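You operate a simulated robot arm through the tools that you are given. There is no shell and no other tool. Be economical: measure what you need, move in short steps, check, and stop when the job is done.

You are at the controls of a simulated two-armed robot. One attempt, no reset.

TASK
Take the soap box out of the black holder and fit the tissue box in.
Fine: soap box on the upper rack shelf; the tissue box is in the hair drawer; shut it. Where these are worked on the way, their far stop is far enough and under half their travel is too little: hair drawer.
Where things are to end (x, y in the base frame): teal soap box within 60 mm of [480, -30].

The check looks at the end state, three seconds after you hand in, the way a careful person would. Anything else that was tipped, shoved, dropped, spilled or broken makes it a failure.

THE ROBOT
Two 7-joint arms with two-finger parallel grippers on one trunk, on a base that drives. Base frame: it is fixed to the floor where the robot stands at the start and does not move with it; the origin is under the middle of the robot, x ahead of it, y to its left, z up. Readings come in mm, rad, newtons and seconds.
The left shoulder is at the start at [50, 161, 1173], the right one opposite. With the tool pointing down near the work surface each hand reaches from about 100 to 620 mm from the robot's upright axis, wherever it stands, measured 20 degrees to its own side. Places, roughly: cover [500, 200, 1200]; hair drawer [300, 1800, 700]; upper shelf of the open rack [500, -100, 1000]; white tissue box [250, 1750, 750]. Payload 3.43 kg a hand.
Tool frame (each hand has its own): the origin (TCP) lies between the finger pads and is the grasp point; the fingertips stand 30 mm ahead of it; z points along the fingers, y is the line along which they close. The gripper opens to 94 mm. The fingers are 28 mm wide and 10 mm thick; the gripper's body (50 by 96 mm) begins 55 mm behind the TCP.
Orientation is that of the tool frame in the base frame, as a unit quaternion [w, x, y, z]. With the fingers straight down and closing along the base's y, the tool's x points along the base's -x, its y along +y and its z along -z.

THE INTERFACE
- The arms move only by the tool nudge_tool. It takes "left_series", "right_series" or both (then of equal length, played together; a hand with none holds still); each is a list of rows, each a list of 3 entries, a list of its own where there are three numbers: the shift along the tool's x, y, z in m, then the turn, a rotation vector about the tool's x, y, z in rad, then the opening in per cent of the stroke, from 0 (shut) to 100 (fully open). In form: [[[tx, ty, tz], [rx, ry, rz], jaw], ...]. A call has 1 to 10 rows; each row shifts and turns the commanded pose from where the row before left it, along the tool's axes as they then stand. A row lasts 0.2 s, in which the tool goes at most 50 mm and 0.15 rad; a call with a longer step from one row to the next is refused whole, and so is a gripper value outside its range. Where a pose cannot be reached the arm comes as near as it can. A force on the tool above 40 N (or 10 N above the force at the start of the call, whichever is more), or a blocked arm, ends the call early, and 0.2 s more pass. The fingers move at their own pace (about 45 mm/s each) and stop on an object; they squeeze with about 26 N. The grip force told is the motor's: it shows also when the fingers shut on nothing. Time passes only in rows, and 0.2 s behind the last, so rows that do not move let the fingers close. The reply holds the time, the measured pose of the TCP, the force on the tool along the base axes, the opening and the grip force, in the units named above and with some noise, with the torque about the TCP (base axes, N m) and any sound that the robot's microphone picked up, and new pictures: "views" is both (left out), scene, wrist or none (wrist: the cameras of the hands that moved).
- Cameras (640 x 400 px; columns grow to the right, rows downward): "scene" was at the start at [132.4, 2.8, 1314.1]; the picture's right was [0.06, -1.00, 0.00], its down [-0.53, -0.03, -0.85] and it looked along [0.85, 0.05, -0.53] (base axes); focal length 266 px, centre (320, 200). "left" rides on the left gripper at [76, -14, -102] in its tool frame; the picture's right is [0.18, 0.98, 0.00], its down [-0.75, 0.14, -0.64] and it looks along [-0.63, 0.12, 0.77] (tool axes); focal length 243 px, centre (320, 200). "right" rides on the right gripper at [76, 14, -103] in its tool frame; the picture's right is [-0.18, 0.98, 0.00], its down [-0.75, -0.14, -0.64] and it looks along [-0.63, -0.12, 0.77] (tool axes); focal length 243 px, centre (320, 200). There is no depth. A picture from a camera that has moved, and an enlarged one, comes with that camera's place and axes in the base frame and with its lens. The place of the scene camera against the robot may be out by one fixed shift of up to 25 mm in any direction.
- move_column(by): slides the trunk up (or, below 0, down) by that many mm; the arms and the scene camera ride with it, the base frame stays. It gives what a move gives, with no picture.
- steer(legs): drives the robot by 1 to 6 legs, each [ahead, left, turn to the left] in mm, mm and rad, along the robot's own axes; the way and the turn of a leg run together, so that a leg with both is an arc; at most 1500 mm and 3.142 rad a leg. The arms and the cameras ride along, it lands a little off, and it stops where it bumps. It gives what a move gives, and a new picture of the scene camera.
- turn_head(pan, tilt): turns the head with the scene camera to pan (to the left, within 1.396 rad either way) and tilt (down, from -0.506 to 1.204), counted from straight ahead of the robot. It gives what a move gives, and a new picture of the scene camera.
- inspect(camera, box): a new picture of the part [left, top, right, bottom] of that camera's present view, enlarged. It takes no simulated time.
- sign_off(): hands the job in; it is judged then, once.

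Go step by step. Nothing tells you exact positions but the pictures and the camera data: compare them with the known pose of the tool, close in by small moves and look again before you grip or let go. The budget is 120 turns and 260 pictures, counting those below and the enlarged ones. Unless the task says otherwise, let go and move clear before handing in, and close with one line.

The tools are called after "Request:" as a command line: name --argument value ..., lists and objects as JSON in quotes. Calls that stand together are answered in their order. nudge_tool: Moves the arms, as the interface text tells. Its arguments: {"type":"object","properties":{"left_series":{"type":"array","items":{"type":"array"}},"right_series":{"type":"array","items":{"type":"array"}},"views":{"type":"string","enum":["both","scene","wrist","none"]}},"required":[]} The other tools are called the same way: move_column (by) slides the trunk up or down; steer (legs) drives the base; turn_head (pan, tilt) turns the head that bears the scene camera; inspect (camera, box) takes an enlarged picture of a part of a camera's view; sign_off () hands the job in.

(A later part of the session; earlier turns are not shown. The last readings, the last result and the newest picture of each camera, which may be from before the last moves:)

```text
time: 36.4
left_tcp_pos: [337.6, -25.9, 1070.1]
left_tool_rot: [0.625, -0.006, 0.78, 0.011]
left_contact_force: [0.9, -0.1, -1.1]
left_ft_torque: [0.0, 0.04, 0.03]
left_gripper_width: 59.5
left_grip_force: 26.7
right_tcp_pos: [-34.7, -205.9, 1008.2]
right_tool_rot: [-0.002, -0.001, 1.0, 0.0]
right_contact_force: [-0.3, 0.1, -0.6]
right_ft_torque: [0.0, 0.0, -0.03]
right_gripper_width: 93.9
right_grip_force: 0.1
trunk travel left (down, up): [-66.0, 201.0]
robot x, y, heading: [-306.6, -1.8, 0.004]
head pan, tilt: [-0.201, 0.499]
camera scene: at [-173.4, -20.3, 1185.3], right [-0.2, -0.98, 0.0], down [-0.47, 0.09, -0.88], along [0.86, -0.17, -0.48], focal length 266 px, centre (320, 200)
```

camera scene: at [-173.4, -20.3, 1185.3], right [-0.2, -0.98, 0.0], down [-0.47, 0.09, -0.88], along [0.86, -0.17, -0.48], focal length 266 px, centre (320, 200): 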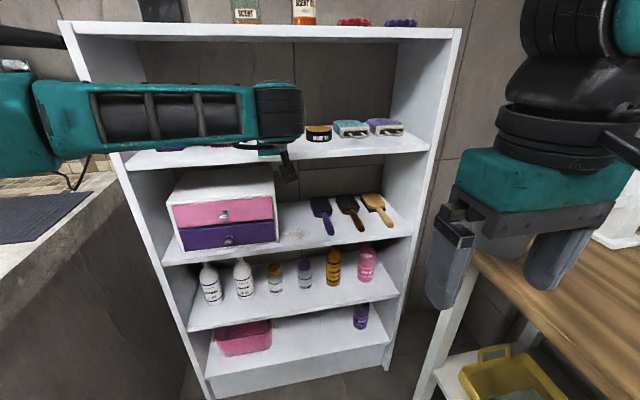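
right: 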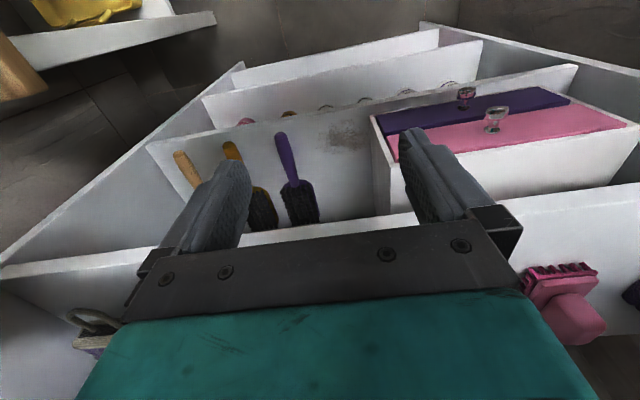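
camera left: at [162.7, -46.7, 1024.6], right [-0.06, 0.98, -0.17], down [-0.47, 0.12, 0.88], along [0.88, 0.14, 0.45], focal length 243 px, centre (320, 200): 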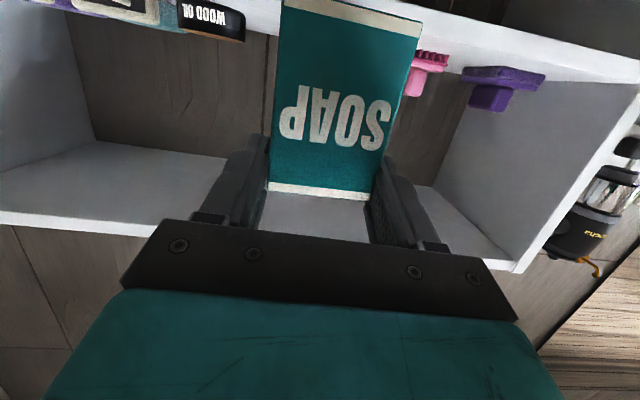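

Clear on both sides. I drive ahead 132 mm to bring the soap over the shelf.

Request:
steer --legs '[[132, 0, 0]]'

Request:
inspect --camera "left" --box '[0, 0, 640, 400]'

```text
time: 37.7
left_tcp_pos: [468.4, -28.2, 1069.9]
left_tool_rot: [0.626, -0.005, 0.78, 0.011]
left_contact_force: [0.9, 0.4, -0.8]
left_ft_torque: [-0.01, 0.01, 0.03]
left_gripper_width: 59.6
left_grip_force: 25.8
right_tcp_pos: [97.2, -205.7, 1006.9]
right_tool_rot: [0.0, 0.0, 1.0, 0.0]
right_contact_force: [0.8, -1.1, -0.5]
right_ft_torque: [0.04, 0.0, -0.04]
right_gripper_width: 94.3
right_grip_force: 0.0
trunk travel left (down, up): [-66.0, 201.0]
robot x, y, heading: [-174.8, -3.6, 0.002]
head pan, tilt: [-0.201, 0.499]
camera scene: at [-41.6, -20.4, 1185.3], right [-0.2, -0.98, 0.0], down [-0.47, 0.09, -0.88], along [0.86, -0.17, -0.48], focal length 266 px, centre (320, 200)
```

scene: 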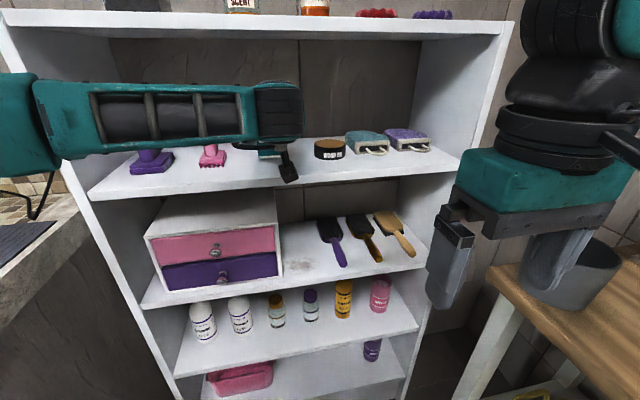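

```text
1.00 times, centred on (320, 200) of left (not enlarged: the box is as wide or as high as the picture)
camera zoom: at [352.6, -44.8, 1017.9], right [-0.06, 0.98, -0.17], down [-0.47, 0.12, 0.88], along [0.88, 0.13, 0.45], focal length 243 px, centre (320, 200)
```

zoom: 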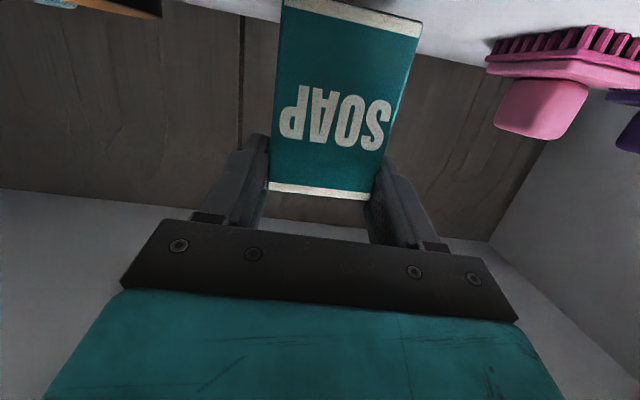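

Soap sits above the spot. I lower it gently in small steps, watching the force.

Request:
nudge_tool --left_series '[[[0.0039, 0, 0.0009], [0, 0, 0], 30], [[0.0039, 0, 0.0009], [0, 0, 0], 30], [[0.0039, 0, 0.0009], [0, 0, 0], 30], [[0.0039, 0, 0.0009], [0, 0, 0], 30], [[0.001, 0, 0.0002], [0, 0, 0], 30], [[0, 0, 0], [0, 0, 0], 30]]' --views "wrist"

```text
time: 39.1
left_tcp_pos: [467.9, -26.5, 1057.9]
left_tool_rot: [0.63, -0.005, 0.777, 0.01]
left_contact_force: [0.5, -0.6, 22.4]
left_ft_torque: [-0.14, -0.08, 0.0]
left_gripper_width: 59.6
left_grip_force: 25.5
right_tcp_pos: [96.3, -204.9, 1008.6]
right_tool_rot: [-0.001, -0.002, 1.0, 0.0]
right_contact_force: [0.3, -0.5, -1.2]
right_ft_torque: [-0.04, -0.02, -0.03]
right_gripper_width: 94.1
right_grip_force: 0.0
trunk travel left (down, up): [-66.0, 201.0]
robot x, y, heading: [-170.7, 2.4, 0.003]
head pan, tilt: [-0.201, 0.499]
camera left: at [352.3, -44.5, 1004.9], right [-0.06, 0.98, -0.17], down [-0.47, 0.12, 0.87], along [0.88, 0.13, 0.46], focal length 243 px, centre (320, 200)
```

left: 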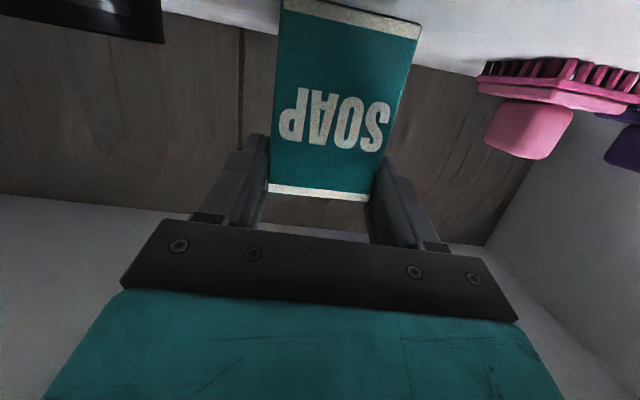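

It stands on the shelf (22 N). I relieve the pressing by 4 mm and open the fingers.

Request:
nudge_tool --left_series '[[[-0.0039, 0, -0.0009], [0, 0, 0], 30], [[0, 0, 0], [0, 0, 0], 62], [[0, 0, 0], [0, 0, 0], 70], [[0, 0, 0], [0, 0, 0], 90], [[0, 0, 0], [0, 0, 0], 90], [[0, 0, 0], [0, 0, 0], 90]]' --views "wrist"

```text
time: 40.5
left_tcp_pos: [469.4, -27.7, 1057.1]
left_tool_rot: [0.626, -0.005, 0.78, 0.011]
left_contact_force: [-0.8, -0.1, -0.1]
left_ft_torque: [0.0, 0.01, -0.01]
left_gripper_width: 84.8
left_grip_force: 0.2
right_tcp_pos: [97.0, -205.7, 1006.1]
right_tool_rot: [-0.001, 0.0, 1.0, 0.001]
right_contact_force: [-0.2, -0.7, 0.4]
right_ft_torque: [0.01, 0.0, 0.01]
right_gripper_width: 93.9
right_grip_force: 0.1
trunk travel left (down, up): [-66.0, 201.0]
robot x, y, heading: [-173.9, 2.1, 0.003]
head pan, tilt: [-0.201, 0.499]
camera left: at [352.2, -44.8, 1005.1], right [-0.06, 0.98, -0.17], down [-0.47, 0.12, 0.88], along [0.88, 0.13, 0.45], focal length 243 px, centre (320, 200)
```

left: 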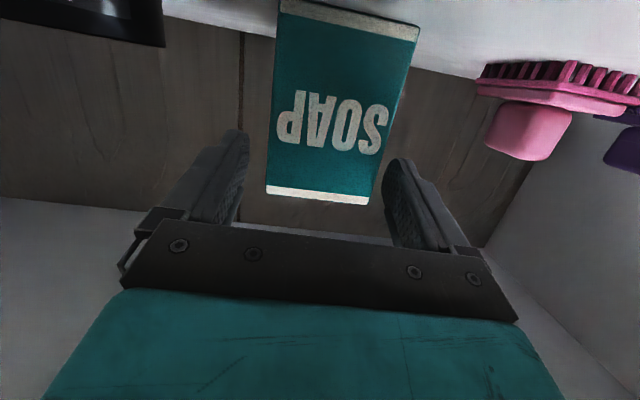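

The soap box stands free and upright on the shelf. I back out straight and check it.

Request:
steer --legs '[[-350, 0, 0]]'

Request:
turn_head --pan 0.9 --tilt 0.5

```text
time: 42.8
left_tcp_pos: [113.7, -27.5, 1056.9]
left_tool_rot: [0.625, -0.007, 0.781, 0.012]
left_contact_force: [0.6, 0.0, 0.2]
left_ft_torque: [0.03, 0.01, 0.01]
left_gripper_width: 84.4
left_grip_force: 0.2
right_tcp_pos: [-257.6, -205.9, 1007.3]
right_tool_rot: [-0.001, -0.003, 1.0, 0.0]
right_contact_force: [-0.6, 0.2, -0.1]
right_ft_torque: [0.02, -0.05, 0.01]
right_gripper_width: 94.2
right_grip_force: 0.1
trunk travel left (down, up): [-66.0, 201.0]
robot x, y, heading: [-528.8, 0.8, 0.003]
head pan, tilt: [-0.201, 0.499]
camera scene: at [-398.3, -21.2, 1185.4], right [-0.19, -0.98, 0.0], down [-0.47, 0.09, -0.88], along [0.86, -0.17, -0.48], focal length 266 px, centre (320, 200)
```

scene: 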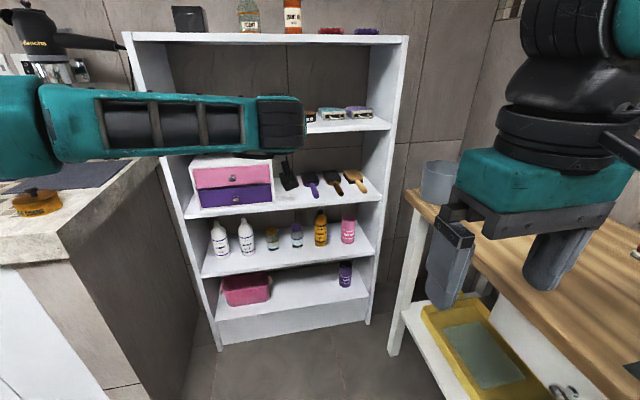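

```text
time: 44.2
left_tcp_pos: [113.9, -27.5, 1056.7]
left_tool_rot: [0.626, -0.007, 0.78, 0.012]
left_contact_force: [-0.5, 0.6, -0.3]
left_ft_torque: [-0.02, -0.02, 0.0]
left_gripper_width: 84.7
left_grip_force: 0.1
right_tcp_pos: [-258.8, -205.7, 1007.0]
right_tool_rot: [-0.001, -0.003, 1.0, 0.0]
right_contact_force: [-0.3, 0.6, -0.1]
right_ft_torque: [-0.03, -0.01, -0.02]
right_gripper_width: 93.8
right_grip_force: 0.1
trunk travel left (down, up): [-66.0, 201.0]
robot x, y, heading: [-530.6, -1.1, 0.006]
head pan, tilt: [0.901, 0.499]
camera scene: at [-431.2, 68.0, 1185.4], right [0.79, -0.62, 0.0], down [-0.3, -0.38, -0.88], along [0.54, 0.69, -0.48], focal length 266 px, centre (320, 200)
```

scene: 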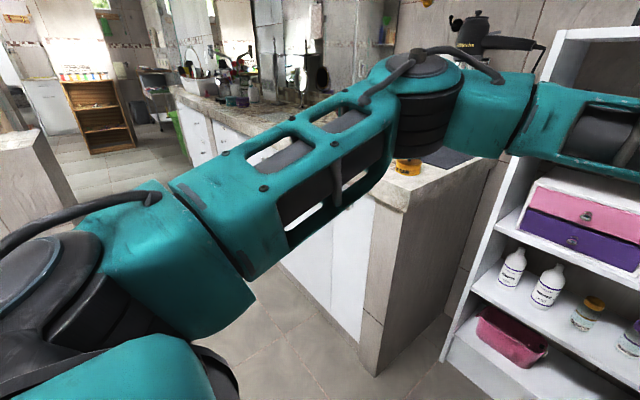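

The soap box is hidden behind the arm here, but was upright when I left it. The counter's front runs along x≈125 to the left; I retract the left hand and turn it fingers-down before driving along.

Request:
nudge_tool --left_series '[[[0.004, 0.018, -0.019], [0, 0, 0], 100], [[0.004, 0.018, -0.019], [0, 0, 0], 100], [[0.004, 0.018, -0.019], [0, 0, 0], 100], [[0.004, 0.018, -0.019], [0, 0, 0], 100], [[0.004, 0.018, -0.019], [0, 0, 0], 100], [[0.004, 0.018, -0.019], [0, 0, 0], 100], [[0.004, 0.018, -0.019], [0, 0, 0], 100], [[0.004, 0.018, -0.019], [0, 0, 0], 100], [[0.004, 0.018, -0.019], [0, 0, 0], 100]]' --views "none"

Request:
nudge_tool --left_series '[[[0, 0, 0], [0, 0.15, 0], 100], [[0, 0, 0], [0, 0.15, 0], 100], [[0, 0, 0], [0, 0.15, 0], 100], [[0, 0, 0], [0, 0.15, 0], 100], [[0, 0, 0], [0, 0.15, 0], 100], [[0, 0, 0], [0, 0.15, 0], 100], [[0, 0, 0], [0, 0.15, 0], 100], [[0, 0, 0], [0, 0.15, 0], 100], [[0, 0, 0], [0, 0.15, 0], 100]]' --views "scene"

```text
time: 46.2
left_tcp_pos: [-65.9, 129.1, 1062.3]
left_tool_rot: [0.625, -0.007, 0.78, 0.013]
left_contact_force: [-1.4, 0.3, -1.0]
left_ft_torque: [0.0, 0.02, -0.01]
left_gripper_width: 94.1
left_grip_force: 0.1
right_tcp_pos: [-258.6, -206.2, 1007.1]
right_tool_rot: [-0.001, -0.003, 1.0, 0.0]
right_contact_force: [-0.5, -0.7, -0.2]
right_ft_torque: [0.01, -0.03, 0.0]
right_gripper_width: 93.6
right_grip_force: 0.1
trunk travel left (down, up): [-66.0, 201.0]
robot x, y, heading: [-527.9, -3.4, 0.007]
head pan, tilt: [0.901, 0.499]
```

```text
time: 48.2
left_tcp_pos: [-65.9, 130.9, 1061.6]
left_tool_rot: [-0.001, -0.011, 1.0, 0.005]
left_contact_force: [0.3, -0.7, 0.0]
left_ft_torque: [0.02, 0.02, 0.01]
left_gripper_width: 93.8
left_grip_force: 0.0
right_tcp_pos: [-259.2, -205.6, 1007.4]
right_tool_rot: [-0.001, -0.003, 1.0, 0.0]
right_contact_force: [-0.1, -0.1, 0.2]
right_ft_torque: [0.02, -0.01, 0.04]
right_gripper_width: 94.0
right_grip_force: 0.0
trunk travel left (down, up): [-66.0, 201.0]
robot x, y, heading: [-532.0, -3.1, -0.002]
head pan, tilt: [0.901, 0.499]
camera scene: at [-431.4, 68.0, 1185.4], right [0.79, -0.62, 0.0], down [-0.29, -0.38, -0.88], along [0.54, 0.69, -0.48], focal length 266 px, centre (320, 200)
```

scene: 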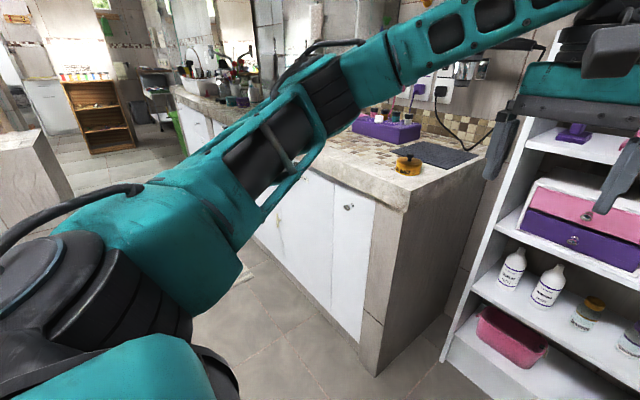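

Arm is folded fingers-down. A quick look ahead to verify the soap box, then I drive left along the counter.

Request:
turn_head --pan 0.0 --tilt 0.4

Request:
steer --legs '[[0, 900, 0]]'

```text
time: 49.4
left_tcp_pos: [-67.8, 129.9, 1060.1]
left_tool_rot: [0.002, -0.013, 1.0, 0.005]
left_contact_force: [-0.4, 0.1, -0.4]
left_ft_torque: [0.01, 0.01, 0.02]
left_gripper_width: 93.9
left_grip_force: 0.0
right_tcp_pos: [-258.6, -206.1, 1006.4]
right_tool_rot: [-0.001, -0.002, 1.0, -0.001]
right_contact_force: [0.6, -0.7, 0.8]
right_ft_torque: [0.04, 0.01, 0.0]
right_gripper_width: 94.1
right_grip_force: 0.0
trunk travel left (down, up): [-66.0, 201.0]
robot x, y, heading: [-530.1, 3.1, 0.005]
head pan, tilt: [0.0, 0.4]
camera scene: at [-394.7, -3.0, 1194.5], right [0.01, -1.0, 0.0], down [-0.39, 0.0, -0.92], along [0.92, 0.01, -0.39], focal length 266 px, centre (320, 200)
```

scene: 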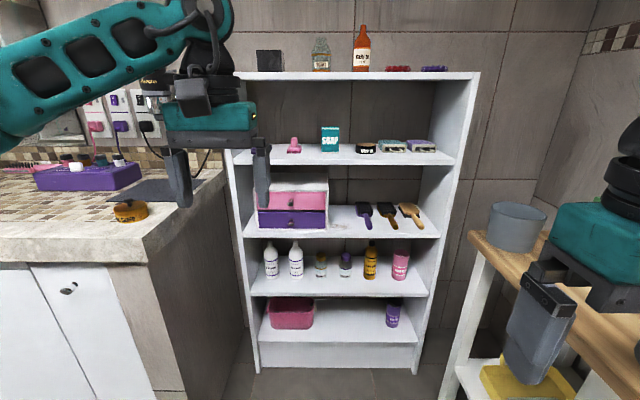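

```text
time: 57.5
left_tcp_pos: [-58.6, 1008.4, 1060.3]
left_tool_rot: [0.0, -0.001, 1.0, 0.005]
left_contact_force: [0.6, -0.1, 0.1]
left_ft_torque: [-0.01, 0.02, 0.01]
left_gripper_width: 93.9
left_grip_force: 0.1
right_tcp_pos: [-257.6, 677.5, 1007.7]
right_tool_rot: [-0.001, 0.01, 1.0, -0.001]
right_contact_force: [-0.5, 0.3, 0.2]
right_ft_torque: [-0.01, 0.0, 0.0]
right_gripper_width: 93.8
right_grip_force: 0.0
trunk travel left (down, up): [-66.0, 201.0]
robot x, y, heading: [-526.2, 888.6, -0.018]
head pan, tilt: [0.0, 0.4]
camera scene: at [-389.4, 882.9, 1194.5], right [-0.02, -1.0, 0.0], down [-0.39, 0.01, -0.92], along [0.92, -0.02, -0.39], focal length 266 px, centre (320, 200)
```

scene: 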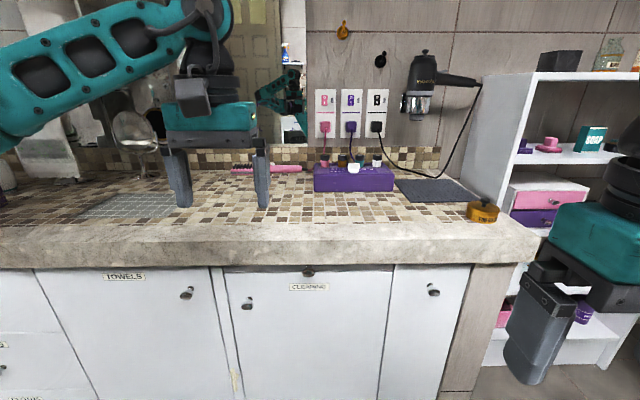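

The soap box stands upright on the shelf. The counter doors are labelled; drawers come further left, so I drive on.

Request:
steer --legs '[[0, 800, 0.018]]'

Request:
turn_head --pan 0.0 --tilt 0.8

```text
time: 64.9
left_tcp_pos: [-47.1, 1801.0, 1060.8]
left_tool_rot: [0.001, -0.005, 1.0, 0.005]
left_contact_force: [-0.3, 0.4, 0.0]
left_ft_torque: [-0.01, 0.03, 0.02]
left_gripper_width: 93.8
left_grip_force: 0.0
right_tcp_pos: [-244.5, 1469.7, 1007.7]
right_tool_rot: [-0.001, 0.006, 1.0, 0.0]
right_contact_force: [-0.7, -0.2, 0.7]
right_ft_torque: [0.03, 0.0, -0.02]
right_gripper_width: 94.1
right_grip_force: 0.0
trunk travel left (down, up): [-66.0, 201.0]
robot x, y, heading: [-513.8, 1681.2, -0.015]
head pan, tilt: [0.0, 0.4]
camera scene: at [-377.7, 1674.1, 1194.5], right [-0.01, -1.0, 0.0], down [-0.39, 0.0, -0.92], along [0.92, -0.01, -0.39], focal length 266 px, centre (320, 200)
```

scene: 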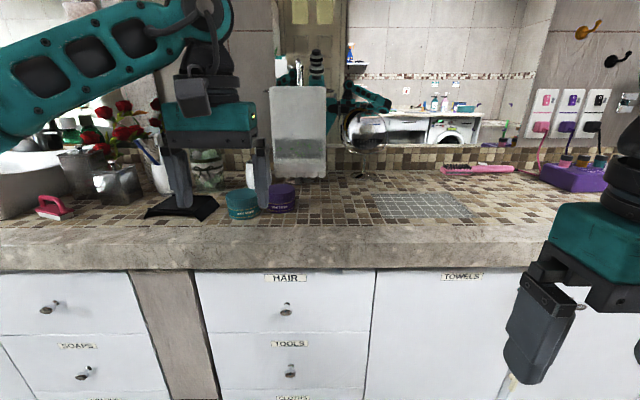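

```text
time: 65.7
left_tcp_pos: [-46.7, 1801.2, 1061.0]
left_tool_rot: [0.001, -0.005, 1.0, 0.005]
left_contact_force: [0.2, 0.3, 0.1]
left_ft_torque: [-0.03, 0.04, 0.0]
left_gripper_width: 94.2
left_grip_force: 0.1
right_tcp_pos: [-244.5, 1468.9, 1005.7]
right_tool_rot: [-0.002, 0.006, 1.0, 0.0]
right_contact_force: [-1.0, -0.3, 0.1]
right_ft_torque: [0.02, -0.01, 0.0]
right_gripper_width: 94.1
right_grip_force: 0.2
trunk travel left (down, up): [-66.0, 201.0]
robot x, y, heading: [-515.6, 1679.3, -0.012]
head pan, tilt: [0.0, 0.799]
camera scene: at [-389.6, 1674.2, 1159.5], right [-0.01, -1.0, 0.0], down [-0.72, 0.01, -0.7], along [0.7, -0.01, -0.72], focal length 266 px, centre (320, 200)
```

scene: 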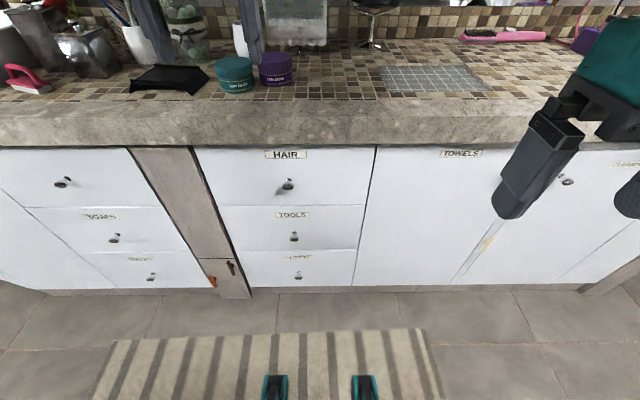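

The top drawer is labelled HAIR; its knob is at about (110, 1755, 673). I lower the trunk and pitch the left hand forward to take the knob.

Request:
move_column --by -66

Request:
nudge_tool --left_series '[[[0, 0, 0.03], [0, -0.15, 0], 60], [[0, 0, 0.03], [0, -0.15, 0], 60], [[0, 0, 0], [0, -0.15, 0], 60], [[0, 0, 0], [0, -0.15, 0], 60], [[0, 0, 0], [0, -0.15, 0], 60], [[0, 0, 0], [0, -0.15, 0], 60], [[0, 0, 0], [0, -0.15, 0], 60]]' --views "none"

Request:
nudge_tool --left_series '[[[0.0217, -0.005, 0.0125], [0, 0, 0], 60], [[0.0217, -0.005, 0.0125], [0, 0, 0], 60], [[0.0217, -0.005, 0.0125], [0, 0, 0], 60], [[0.0217, -0.005, 0.0125], [0, 0, 0], 60], [[0.0217, -0.005, 0.0125], [0, 0, 0], 60], [[0.0217, -0.005, 0.0125], [0, 0, 0], 60], [[0.0217, -0.005, 0.0125], [0, 0, 0], 60], [[0.0217, -0.005, 0.0125], [0, 0, 0], 60], [[0.0217, -0.005, 0.0125], [0, 0, 0], 60]]' --views "both"

```text
time: 66.8
left_tcp_pos: [-47.1, 1802.8, 994.5]
left_tool_rot: [0.0, -0.005, 1.0, 0.005]
left_contact_force: [0.5, 0.7, 1.4]
left_ft_torque: [0.04, -0.01, -0.01]
left_gripper_width: 93.7
left_grip_force: 0.0
right_tcp_pos: [-246.0, 1470.2, 941.9]
right_tool_rot: [-0.001, 0.006, 1.0, 0.001]
right_contact_force: [0.0, -0.5, 0.1]
right_ft_torque: [0.01, 0.0, 0.0]
right_gripper_width: 94.3
right_grip_force: 0.1
trunk travel left (down, up): [0.0, 267.0]
robot x, y, heading: [-514.9, 1676.6, -0.009]
head pan, tilt: [0.0, 0.799]
```

```text
time: 68.4
left_tcp_pos: [-42.7, 1803.3, 934.7]
left_tool_rot: [0.503, -0.001, 0.864, 0.007]
left_contact_force: [-0.6, -0.4, 1.0]
left_ft_torque: [0.01, -0.01, 0.01]
left_gripper_width: 56.5
left_grip_force: 0.1
right_tcp_pos: [-244.8, 1469.8, 940.2]
right_tool_rot: [-0.001, 0.006, 1.0, 0.0]
right_contact_force: [0.0, 0.2, 0.0]
right_ft_torque: [0.01, 0.01, 0.01]
right_gripper_width: 93.9
right_grip_force: 0.0
trunk travel left (down, up): [0.0, 267.0]
robot x, y, heading: [-513.5, 1675.1, -0.014]
head pan, tilt: [0.0, 0.799]
```

```text
time: 70.4
left_tcp_pos: [-41.7, 1760.4, 709.3]
left_tool_rot: [0.502, 0.0, 0.865, 0.006]
left_contact_force: [-0.3, 0.3, 0.7]
left_ft_torque: [0.02, 0.0, 0.06]
left_gripper_width: 56.6
left_grip_force: 0.1
right_tcp_pos: [-245.9, 1469.1, 941.5]
right_tool_rot: [-0.001, 0.006, 1.0, 0.0]
right_contact_force: [-0.9, -0.7, 0.2]
right_ft_torque: [0.02, 0.01, 0.0]
right_gripper_width: 94.1
right_grip_force: 0.1
trunk travel left (down, up): [0.0, 267.0]
robot x, y, heading: [-512.5, 1677.9, -0.012]
head pan, tilt: [0.0, 0.799]
camera scene: at [-389.6, 1674.2, 1093.4], right [-0.01, -1.0, 0.0], down [-0.72, 0.01, -0.7], along [0.7, -0.01, -0.72], focal length 266 px, centre (320, 200)
camera left: at [-168.9, 1745.3, 693.2], right [-0.1, 0.98, -0.15], down [-0.19, 0.13, 0.97], along [0.98, 0.12, 0.17], focal length 243 px, centre (320, 200)
```

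scene: 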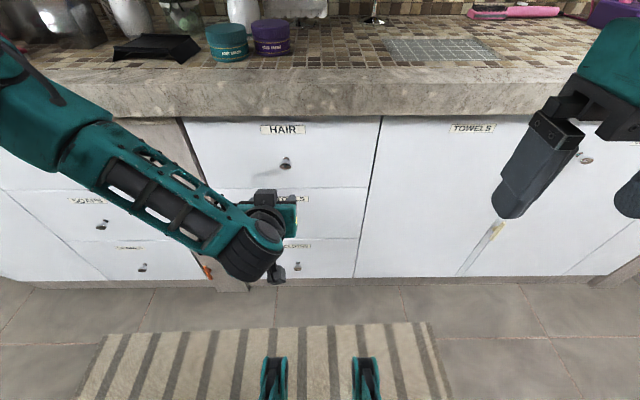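
left: 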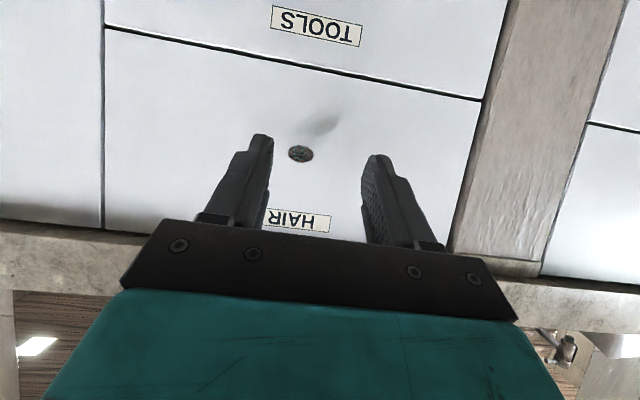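

The knob shows between the fingers, at roughly (100, 1752, 691). I close in most of the way and look again.

Request:
nudge_tool --left_series '[[[-0.0072, -0.002, 0.0195], [0, 0, 0], 60], [[-0.0072, -0.002, 0.0195], [0, 0, 0], 60], [[-0.0072, -0.002, 0.0195], [0, 0, 0], 60], [[-0.0072, -0.002, 0.0195], [0, 0, 0], 60], [[0, 0, 0], [0, 0, 0], 60]]' --views "both"

```text
time: 71.6
left_tcp_pos: [43.4, 1752.4, 696.7]
left_tool_rot: [0.501, 0.0, 0.865, 0.006]
left_contact_force: [0.7, -0.8, -0.4]
left_ft_torque: [0.0, 0.0, 0.0]
left_gripper_width: 56.2
left_grip_force: 0.1
right_tcp_pos: [-245.2, 1469.2, 941.4]
right_tool_rot: [-0.001, 0.006, 1.0, 0.0]
right_contact_force: [-0.3, 0.3, -0.4]
right_ft_torque: [0.01, 0.0, 0.01]
right_gripper_width: 93.8
right_grip_force: 0.0
trunk travel left (down, up): [0.0, 267.0]
robot x, y, heading: [-514.5, 1680.1, -0.014]
head pan, tilt: [0.0, 0.799]
camera scene: at [-389.6, 1674.2, 1093.4], right [-0.01, -1.0, 0.0], down [-0.72, 0.01, -0.7], along [0.7, -0.01, -0.72], focal length 266 px, centre (320, 200)
camera left: at [-84.6, 1736.4, 681.4], right [-0.1, 0.98, -0.15], down [-0.18, 0.13, 0.97], along [0.98, 0.12, 0.17], focal length 243 px, centre (320, 200)
```

scene: 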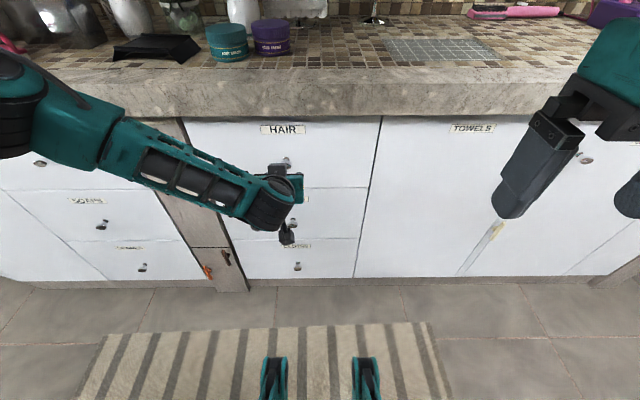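
left: 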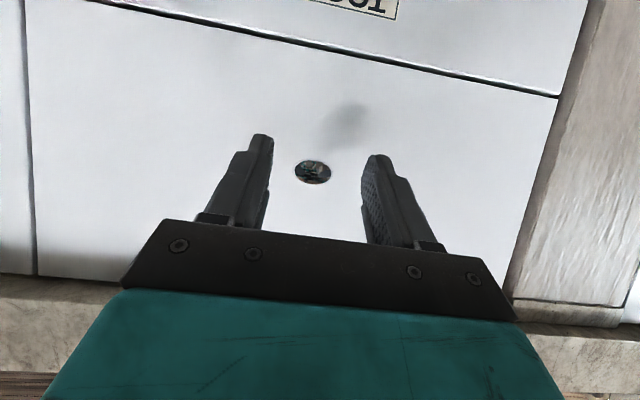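

The knob is about 40–55 mm ahead of the grasp point at z≈692. I advance so it comes between the pads.

Request:
nudge_tool --left_series '[[[-0.0047, -0.001, 0.0115], [0, 0, 0], 60], [[-0.0047, -0.001, 0.0115], [0, 0, 0], 60], [[-0.0047, -0.001, 0.0115], [0, 0, 0], 60], [[0, 0, 0], [0, 0, 0], 60]]' --views "wrist"

Request:
inspect --camera "scene" --box '[220, 110, 360, 250]'

```text
time: 72.6
left_tcp_pos: [80.0, 1750.4, 690.9]
left_tool_rot: [0.501, -0.001, 0.865, 0.007]
left_contact_force: [0.2, -0.7, 0.2]
left_ft_torque: [0.0, 0.01, 0.01]
left_gripper_width: 56.4
left_grip_force: 0.0
right_tcp_pos: [-245.8, 1468.3, 941.2]
right_tool_rot: [0.0, 0.006, 1.0, 0.0]
right_contact_force: [-0.4, -0.1, -0.6]
right_ft_torque: [-0.01, -0.04, 0.0]
right_gripper_width: 94.1
right_grip_force: 0.1
trunk travel left (down, up): [0.0, 267.0]
robot x, y, heading: [-511.1, 1681.7, -0.009]
head pan, tilt: [0.0, 0.799]
camera left: at [-48.5, 1734.7, 676.4], right [-0.1, 0.98, -0.15], down [-0.18, 0.13, 0.97], along [0.98, 0.12, 0.17], focal length 243 px, centre (320, 200)
```

left: 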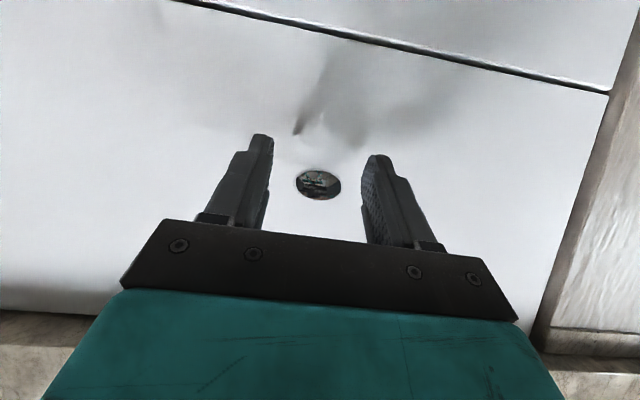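

```text
2.86 times, centred on (290, 180) of scene
camera zoom: at [-389.6, 1674.2, 1093.4], right [-0.01, -1.0, 0.0], down [-0.72, 0.01, -0.7], along [0.7, -0.01, -0.72], focal length 760 px, centre (406, 257)
```

zoom: 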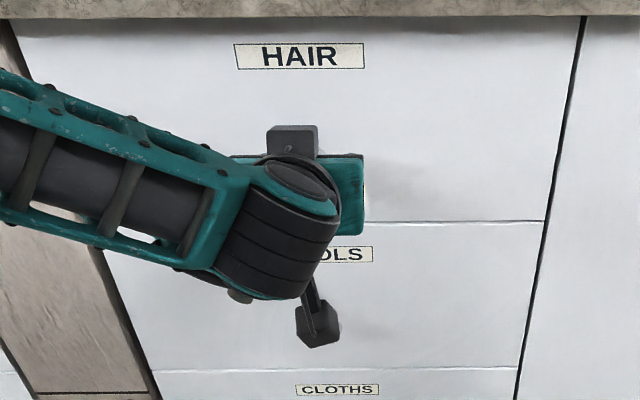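

The knob face is at about x 98, so I advance another 14 mm, then close.

Request:
nudge_tool --left_series '[[[-0.0038, 0, 0.0057], [0, 0, 0], 60], [[-0.0038, 0, 0.0057], [0, 0, 0], 60], [[0, 0, 0], [0, 0, 0], 10], [[0, 0, 0], [0, 0, 0], 10], [[0, 0, 0], [0, 0, 0], 10], [[0, 0, 0], [0, 0, 0], 10], [[0, 0, 0], [0, 0, 0], 10]]' --views "wrist"

```text
time: 74.2
left_tcp_pos: [89.0, 1751.3, 691.8]
left_tool_rot: [0.5, -0.001, 0.866, 0.007]
left_contact_force: [-38.0, 8.7, 0.7]
left_ft_torque: [0.27, 0.0, -0.1]
left_gripper_width: 33.5
left_grip_force: 44.9
right_tcp_pos: [-246.7, 1470.3, 942.0]
right_tool_rot: [0.0, 0.006, 1.0, 0.0]
right_contact_force: [0.5, -0.1, 0.0]
right_ft_torque: [-0.03, 0.02, 0.03]
right_gripper_width: 94.1
right_grip_force: 0.0
trunk travel left (down, up): [0.0, 267.0]
robot x, y, heading: [-512.3, 1677.0, -0.011]
head pan, tilt: [0.0, 0.799]
camera left: at [-38.3, 1735.7, 676.6], right [-0.1, 0.98, -0.15], down [-0.18, 0.13, 0.97], along [0.98, 0.12, 0.17], focal length 243 px, centre (320, 200)
```

left: 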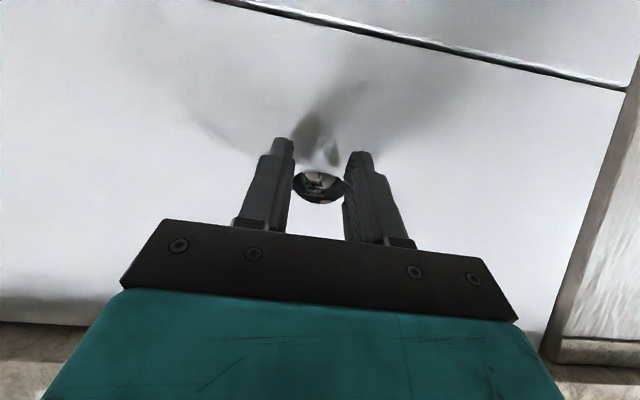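

The fingers hold the knob (33.5 mm) and press on the drawer face. I pull back gently.

Request:
nudge_tool --left_series '[[[0.002, 0, -0.0035], [0, 0, 0], 10], [[0.004, 0, -0.007], [0, 0, 0], 10], [[0.005, 0, -0.0087], [0, 0, 0], 10], [[0.005, 0, -0.0087], [0, 0, 0], 10], [[0.005, 0, -0.0087], [0, 0, 0], 10], [[0.005, 0, -0.0087], [0, 0, 0], 10]]' --views "scene"

```text
time: 75.6
left_tcp_pos: [40.2, 1752.6, 691.0]
left_tool_rot: [0.503, -0.001, 0.864, 0.006]
left_contact_force: [0.2, 6.4, 2.0]
left_ft_torque: [0.14, 1.21, 0.2]
left_gripper_width: 33.6
left_grip_force: 44.6
right_tcp_pos: [-243.8, 1468.3, 940.3]
right_tool_rot: [-0.001, 0.006, 1.0, 0.0]
right_contact_force: [-0.7, -0.2, -0.1]
right_ft_torque: [-0.02, 0.02, -0.05]
right_gripper_width: 93.7
right_grip_force: 0.0
trunk travel left (down, up): [0.0, 267.0]
robot x, y, heading: [-515.7, 1677.2, -0.009]
head pan, tilt: [0.0, 0.799]
camera scene: at [-389.6, 1674.5, 1093.6], right [-0.01, -1.0, 0.0], down [-0.72, 0.01, -0.7], along [0.7, -0.01, -0.72], focal length 266 px, centre (320, 200)
```

scene: 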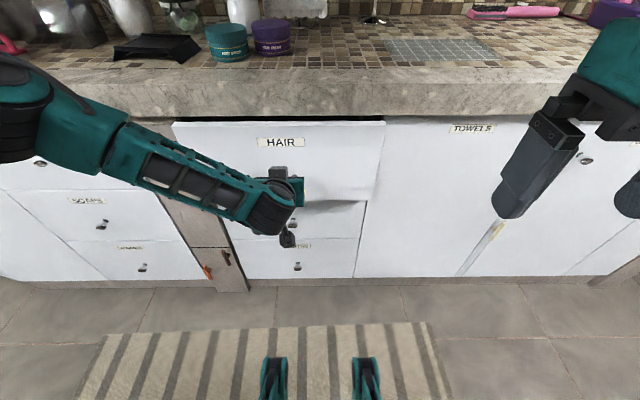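

The drawer opens smoothly. I keep pulling.

Request:
nudge_tool --left_series '[[[0.0075, 0, -0.013], [0, 0, 0], 10], [[0.0075, 0, -0.013], [0, 0, 0], 10], [[0.0075, 0, -0.013], [0, 0, 0], 10], [[0.0075, 0, -0.013], [0, 0, 0], 10], [[0.0075, 0, -0.013], [0, 0, 0], 10], [[0.0075, 0, -0.013], [0, 0, 0], 10], [[0.0075, 0, -0.013], [0, 0, 0], 10], [[0.0075, 0, -0.013], [0, 0, 0], 10]]' --views "scene"

```text
time: 77.4
left_tcp_pos: [-82.4, 1751.4, 690.5]
left_tool_rot: [0.5, -0.001, 0.866, 0.008]
left_contact_force: [0.1, 25.3, 0.8]
left_ft_torque: [0.11, -0.8, 0.11]
left_gripper_width: 33.5
left_grip_force: 45.2
right_tcp_pos: [-244.7, 1471.1, 941.7]
right_tool_rot: [-0.001, 0.006, 1.0, -0.001]
right_contact_force: [0.1, -1.0, 0.2]
right_ft_torque: [0.01, 0.02, 0.0]
right_gripper_width: 94.2
right_grip_force: 0.0
trunk travel left (down, up): [0.0, 267.0]
robot x, y, heading: [-514.6, 1681.2, -0.011]
head pan, tilt: [0.0, 0.799]
camera scene: at [-389.9, 1675.6, 1093.3], right [-0.01, -1.0, 0.0], down [-0.72, 0.01, -0.7], along [0.7, -0.01, -0.72], focal length 266 px, centre (320, 200)
```

scene: 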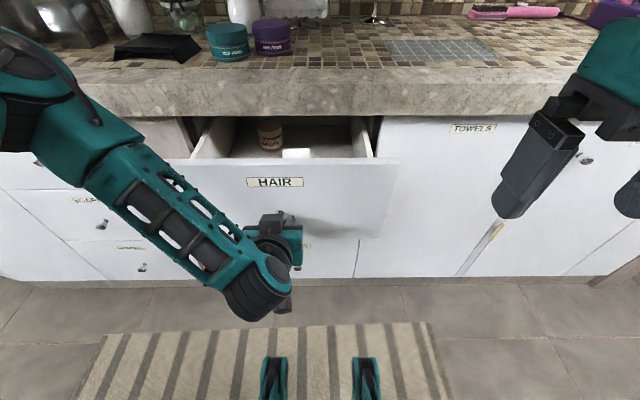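

The white tissue box shows near the drawer front. I ease sideways and keep pulling towards the stop.

Request:
nudge_tool --left_series '[[[0.005, 0.003, -0.0087], [0, 0, 0], 10], [[0.0075, 0, -0.013], [0, 0, 0], 10], [[0.0075, 0, -0.013], [0, 0, 0], 10], [[0.0075, 0, -0.013], [0, 0, 0], 10], [[0.0075, 0, -0.013], [0, 0, 0], 10], [[0.0075, 0, -0.013], [0, 0, 0], 10]]' --views "scene"

```text
time: 78.8
left_tcp_pos: [-165.5, 1750.5, 690.2]
left_tool_rot: [0.503, -0.001, 0.864, 0.006]
left_contact_force: [-0.2, 17.2, 8.0]
left_ft_torque: [0.04, 0.43, 0.18]
left_gripper_width: 33.5
left_grip_force: 45.2
right_tcp_pos: [-245.6, 1470.4, 942.7]
right_tool_rot: [-0.001, 0.006, 1.0, 0.0]
right_contact_force: [0.2, -0.1, -0.2]
right_ft_torque: [0.01, 0.01, 0.01]
right_gripper_width: 93.9
right_grip_force: 0.0
trunk travel left (down, up): [0.0, 267.0]
robot x, y, heading: [-515.0, 1682.7, -0.01]
head pan, tilt: [0.0, 0.799]
camera scene: at [-389.9, 1675.1, 1093.6], right [-0.01, -1.0, 0.0], down [-0.72, 0.01, -0.7], along [0.7, -0.01, -0.72], focal length 266 px, centre (320, 200)
```

scene: 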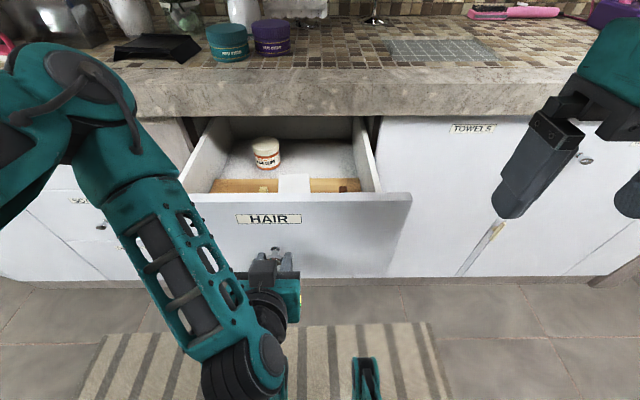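

Request:
nudge_tool --left_series '[[[0.005, 0.002, -0.0087], [0, 0, 0], 10], [[0.005, 0, -0.0087], [0, 0, 0], 10], [[0.005, 0, -0.0087], [0, 0, 0], 10], [[0.005, 0, -0.0087], [0, 0, 0], 10], [[0.005, 0, -0.0087], [0, 0, 0], 10], [[0.005, 0, -0.0087], [0, 0, 0], 10]]' --views "scene"

```text
time: 80.2
left_tcp_pos: [-213.1, 1750.9, 691.0]
left_tool_rot: [0.505, -0.01, 0.863, 0.003]
left_contact_force: [-2.4, -9.0, -15.0]
left_ft_torque: [-0.01, -0.31, -0.57]
left_gripper_width: 33.4
left_grip_force: 44.8
right_tcp_pos: [-244.1, 1467.5, 941.7]
right_tool_rot: [-0.001, 0.007, 1.0, 0.001]
right_contact_force: [-0.1, 0.2, 0.1]
right_ft_torque: [0.0, 0.0, 0.01]
right_gripper_width: 94.1
right_grip_force: 0.1
trunk travel left (down, up): [0.0, 267.0]
robot x, y, heading: [-513.1, 1679.0, -0.012]
head pan, tilt: [0.0, 0.799]
stopped in row 6 (left hand): the force on the tool passed its limit at 42 N (the readings are from after the stop); the commanded pose is now the measured one
camera scene: at [-389.3, 1673.2, 1093.0], right [-0.01, -1.0, 0.0], down [-0.72, 0.01, -0.7], along [0.7, -0.01, -0.72], focal length 266 px, centre (320, 200)
```

scene: 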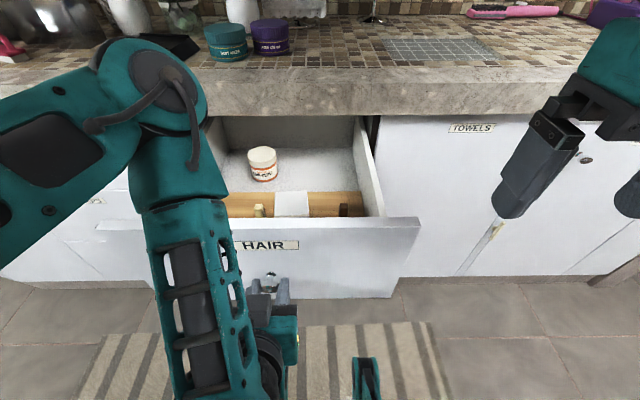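

The drawer is out about 300 mm, at its stop. I release the knob and back the base off.

Request:
nudge_tool --left_series '[[[0, 0, 0], [0, 0, 0], 80], [[0, 0, 0], [0, 0, 0], 80], [[0, 0, 0], [0, 0, 0], 80], [[0, 0, 0], [0, 0, 0], 80]]' --views "none"

Request:
steer --legs '[[-120, 0, 0]]'

```text
time: 81.2
left_tcp_pos: [-212.3, 1753.0, 692.1]
left_tool_rot: [0.507, -0.012, 0.862, 0.006]
left_contact_force: [-0.2, -0.1, -0.7]
left_ft_torque: [0.02, -0.01, -0.03]
left_gripper_width: 75.5
left_grip_force: 0.0
right_tcp_pos: [-246.0, 1467.2, 940.7]
right_tool_rot: [0.0, 0.006, 1.0, 0.0]
right_contact_force: [0.2, 0.7, 0.5]
right_ft_torque: [-0.02, 0.05, -0.03]
right_gripper_width: 94.0
right_grip_force: 0.1
trunk travel left (down, up): [0.0, 267.0]
robot x, y, heading: [-516.0, 1677.8, -0.018]
head pan, tilt: [0.0, 0.799]
```

```text
time: 82.5
left_tcp_pos: [-332.0, 1755.3, 692.4]
left_tool_rot: [0.508, -0.012, 0.861, 0.006]
left_contact_force: [-0.6, -0.6, 0.4]
left_ft_torque: [0.02, 0.03, 0.02]
left_gripper_width: 75.4
left_grip_force: 0.2
right_tcp_pos: [-364.5, 1469.8, 940.6]
right_tool_rot: [-0.002, 0.005, 1.0, 0.0]
right_contact_force: [0.0, 0.6, -0.8]
right_ft_torque: [0.03, 0.0, 0.0]
right_gripper_width: 94.1
right_grip_force: 0.1
trunk travel left (down, up): [0.0, 267.0]
robot x, y, heading: [-634.8, 1679.7, -0.009]
head pan, tilt: [0.0, 0.799]
camera scene: at [-509.0, 1675.2, 1093.4], right [-0.01, -1.0, 0.0], down [-0.72, 0.01, -0.7], along [0.7, -0.01, -0.72], focal length 266 px, centre (320, 200)
```

scene: 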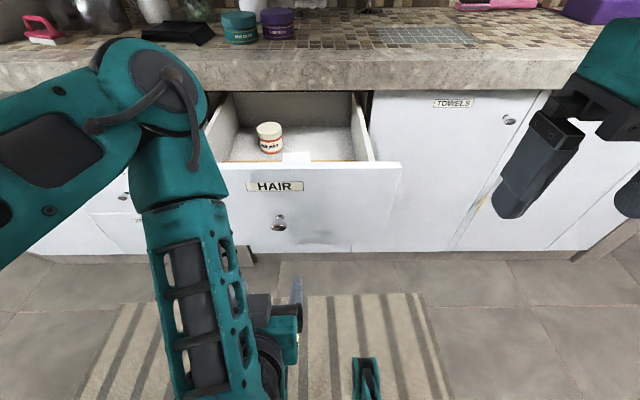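

Knob released. I raise the trunk and bring the left hand up and back to fingers-down so I can look into the drawer.

Request:
move_column --by 180

Request:
nudge_tool --left_series '[[[-0.025, 0, 0.01], [0, 0.15, 0], 100], [[-0.025, 0, 0.0], [0, 0.15, 0], 100], [[-0.025, 0, 0], [0, 0.15, 0], 100], [[-0.025, 0, 0], [0, 0.15, 0], 100], [[-0.025, 0, 0], [0, 0.15, 0], 100], [[-0.025, 0, 0], [0, 0.15, 0], 100], [[-0.02, 0, 0], [0, 0.15, 0], 100]]' --views "both"

```text
time: 84.5
left_tcp_pos: [-332.0, 1753.2, 872.2]
left_tool_rot: [0.509, -0.012, 0.861, 0.007]
left_contact_force: [0.2, 0.8, 0.1]
left_ft_torque: [-0.01, 0.04, 0.02]
left_gripper_width: 75.3
left_grip_force: 0.1
right_tcp_pos: [-364.1, 1469.6, 1121.5]
right_tool_rot: [0.0, 0.005, 1.0, 0.0]
right_contact_force: [0.8, -0.1, -0.6]
right_ft_torque: [-0.01, -0.02, 0.02]
right_gripper_width: 93.7
right_grip_force: 0.1
trunk travel left (down, up): [-180.0, 87.0]
robot x, y, heading: [-630.0, 1675.7, -0.011]
head pan, tilt: [0.0, 0.799]
```

```text
time: 86.1
left_tcp_pos: [-191.7, 1756.0, 965.6]
left_tool_rot: [0.007, -0.014, 1.0, -0.002]
left_contact_force: [0.1, 0.3, 0.2]
left_ft_torque: [0.0, 0.01, -0.02]
left_gripper_width: 94.2
left_grip_force: 0.0
right_tcp_pos: [-364.0, 1470.3, 1120.8]
right_tool_rot: [-0.001, 0.005, 1.0, 0.0]
right_contact_force: [0.0, -0.1, 0.3]
right_ft_torque: [0.01, 0.01, -0.01]
right_gripper_width: 94.0
right_grip_force: 0.0
trunk travel left (down, up): [-180.0, 87.0]
robot x, y, heading: [-632.8, 1679.1, -0.009]
head pan, tilt: [0.0, 0.799]
camera scene: at [-508.5, 1675.2, 1273.4], right [-0.01, -1.0, 0.0], down [-0.72, 0.01, -0.7], along [0.7, -0.01, -0.72], focal length 266 px, centre (320, 200)
camera left: at [-268.7, 1738.1, 1065.9], right [-0.21, 0.98, -0.01], down [0.74, 0.16, 0.65], along [0.64, 0.13, -0.76], focal length 243 px, centre (320, 200)
```

scene: 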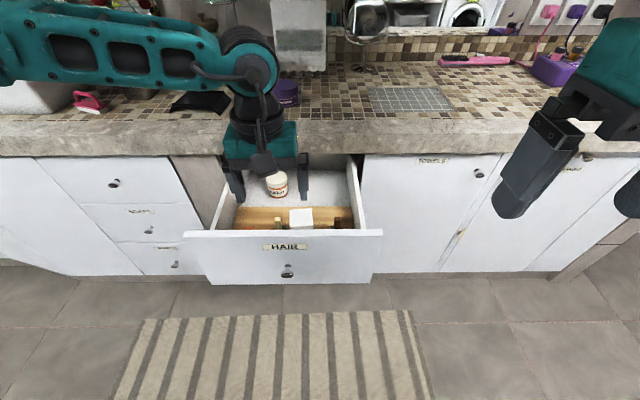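
left: 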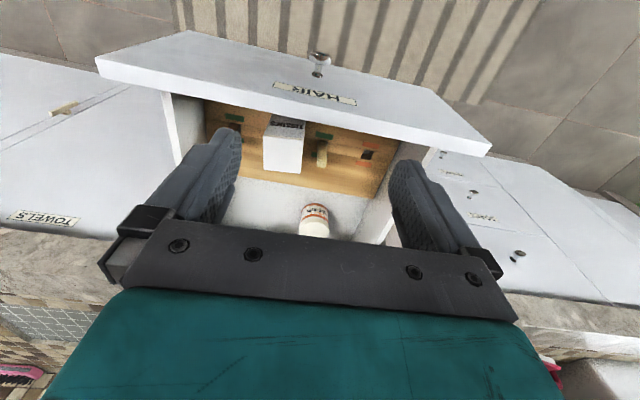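

Request:
inspect --camera "left" --box '[180, 70, 420, 250]'

Request:
inspect --camera "scene" --box '[200, 150, 390, 290]'

```text
2.22 times, centred on (300, 160) of left
camera zoom: at [-268.7, 1738.1, 1065.9], right [-0.21, 0.98, -0.01], down [0.74, 0.16, 0.65], along [0.64, 0.13, -0.76], focal length 539 px, centre (364, 289)
```

zoom: 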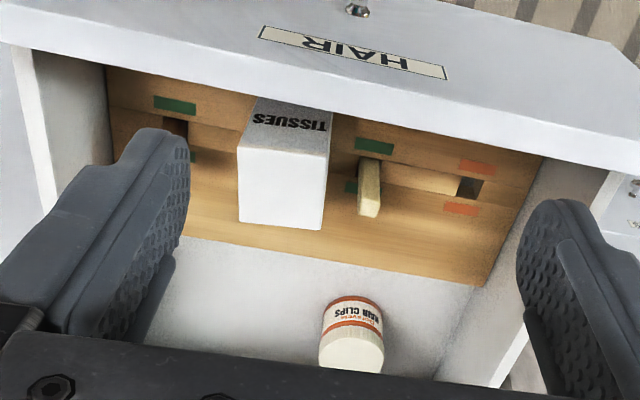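

```text
2.86 times, centred on (295, 220) of scene
camera zoom: at [-508.5, 1675.2, 1273.4], right [-0.01, -1.0, 0.0], down [-0.72, 0.01, -0.7], along [0.7, -0.01, -0.72], focal length 760 px, centre (391, 143)
```

zoom: 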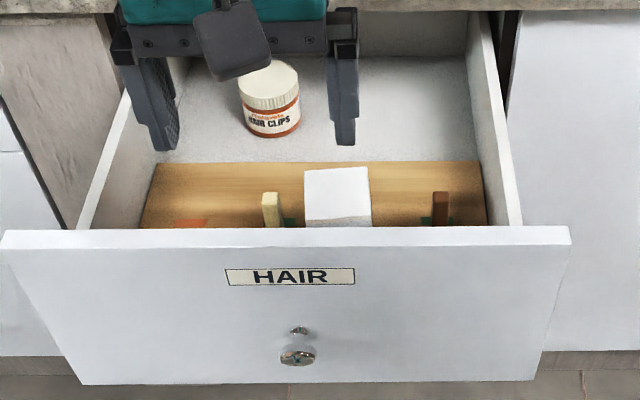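

The drawer holds a wooden board with pegs beside the tissue box, which may be latches. I want a clear view from above, so I raise the trunk, move the hand aside and drive a little closer.

Request:
move_column --by 86

Request:
nudge_tool --left_series '[[[0, 0.03, 0], [0, 0, 0], 100], [[0, 0.03, 0], [0, 0, 0], 100], [[0, 0.03, 0], [0, 0, 0], 100], [[0, 0.03, 0], [0, 0, 0], 100], [[0, 0.03, 0], [0, 0, 0], 100], [[0, 0.03, 0], [0, 0, 0], 100], [[0, 0.03, 0], [0, 0, 0], 100]]' --views "none"

Request:
steer --legs '[[170, 0, 0.01]]'

Request:
turn_head --pan 0.05 --tilt 1.1

```text
time: 87.3
left_tcp_pos: [-190.9, 1755.3, 1051.1]
left_tool_rot: [0.009, -0.014, 1.0, -0.001]
left_contact_force: [0.8, 0.3, 0.3]
left_ft_torque: [0.04, -0.03, -0.01]
left_gripper_width: 94.1
left_grip_force: 0.1
right_tcp_pos: [-364.7, 1469.7, 1207.5]
right_tool_rot: [-0.001, 0.005, 1.0, 0.0]
right_contact_force: [0.9, 0.1, 0.0]
right_ft_torque: [0.0, -0.01, 0.02]
right_gripper_width: 94.2
right_grip_force: 0.0
trunk travel left (down, up): [-266.0, 1.0]
robot x, y, heading: [-631.4, 1681.7, -0.014]
head pan, tilt: [0.0, 0.799]
```

```text
time: 88.9
left_tcp_pos: [-196.7, 1963.9, 1045.9]
left_tool_rot: [0.009, -0.013, 1.0, -0.001]
left_contact_force: [-0.5, -0.8, -0.9]
left_ft_torque: [0.01, 0.01, -0.02]
left_gripper_width: 94.3
left_grip_force: 0.2
right_tcp_pos: [-364.8, 1471.7, 1208.1]
right_tool_rot: [0.0, 0.004, 1.0, 0.0]
right_contact_force: [0.2, -0.1, -1.0]
right_ft_torque: [-0.01, 0.03, 0.0]
right_gripper_width: 93.9
right_grip_force: 0.0
trunk travel left (down, up): [-266.0, 1.0]
robot x, y, heading: [-635.8, 1682.9, -0.015]
head pan, tilt: [0.0, 0.799]
```

```text
time: 90.4
left_tcp_pos: [-29.1, 1968.2, 1046.4]
left_tool_rot: [0.008, -0.019, 1.0, -0.001]
left_contact_force: [0.0, -0.7, -0.1]
left_ft_torque: [0.0, 0.02, 0.04]
left_gripper_width: 94.2
left_grip_force: 0.0
right_tcp_pos: [-189.9, 1472.9, 1207.3]
right_tool_rot: [0.0, -0.001, 1.0, 0.0]
right_contact_force: [0.2, 0.0, 0.1]
right_ft_torque: [0.01, 0.02, -0.01]
right_gripper_width: 94.3
right_grip_force: 0.0
trunk travel left (down, up): [-266.0, 1.0]
robot x, y, heading: [-462.9, 1681.9, -0.003]
head pan, tilt: [0.0, 0.799]
camera scene: at [-336.5, 1676.0, 1359.3], right [0.0, -1.0, 0.0], down [-0.72, 0.0, -0.7], along [0.7, 0.0, -0.72], focal length 266 px, centre (320, 200)
```

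scene: 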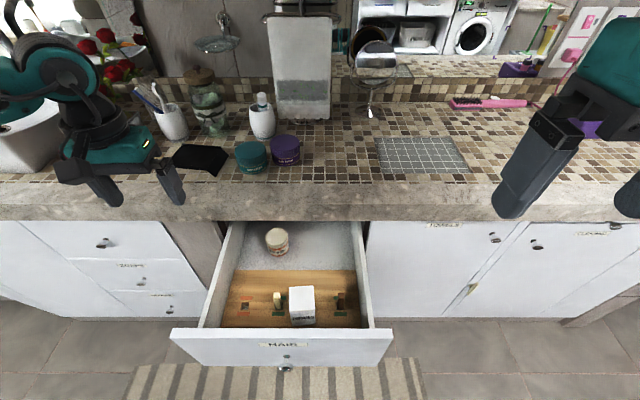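

```text
time: 91.2
left_tcp_pos: [-27.8, 1967.9, 1045.7]
left_tool_rot: [0.009, -0.02, 1.0, -0.001]
left_contact_force: [-0.1, -0.1, -1.0]
left_ft_torque: [-0.02, 0.01, -0.02]
left_gripper_width: 94.3
left_grip_force: 0.0
right_tcp_pos: [-188.8, 1474.0, 1208.0]
right_tool_rot: [-0.001, -0.001, 1.0, -0.001]
right_contact_force: [0.9, 0.6, -0.4]
right_ft_torque: [0.0, 0.01, -0.03]
right_gripper_width: 93.8
right_grip_force: 0.0
trunk travel left (down, up): [-266.0, 1.0]
robot x, y, heading: [-459.4, 1679.5, -0.006]
head pan, tilt: [0.051, 1.1]
camera scene: at [-354.8, 1679.1, 1337.7], right [0.05, -1.0, 0.0], down [-0.89, -0.05, -0.45], along [0.45, 0.02, -0.89], focal length 266 px, centre (320, 200)
```

scene: 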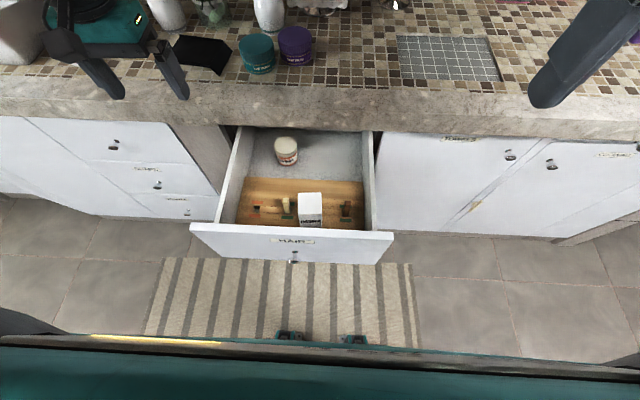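

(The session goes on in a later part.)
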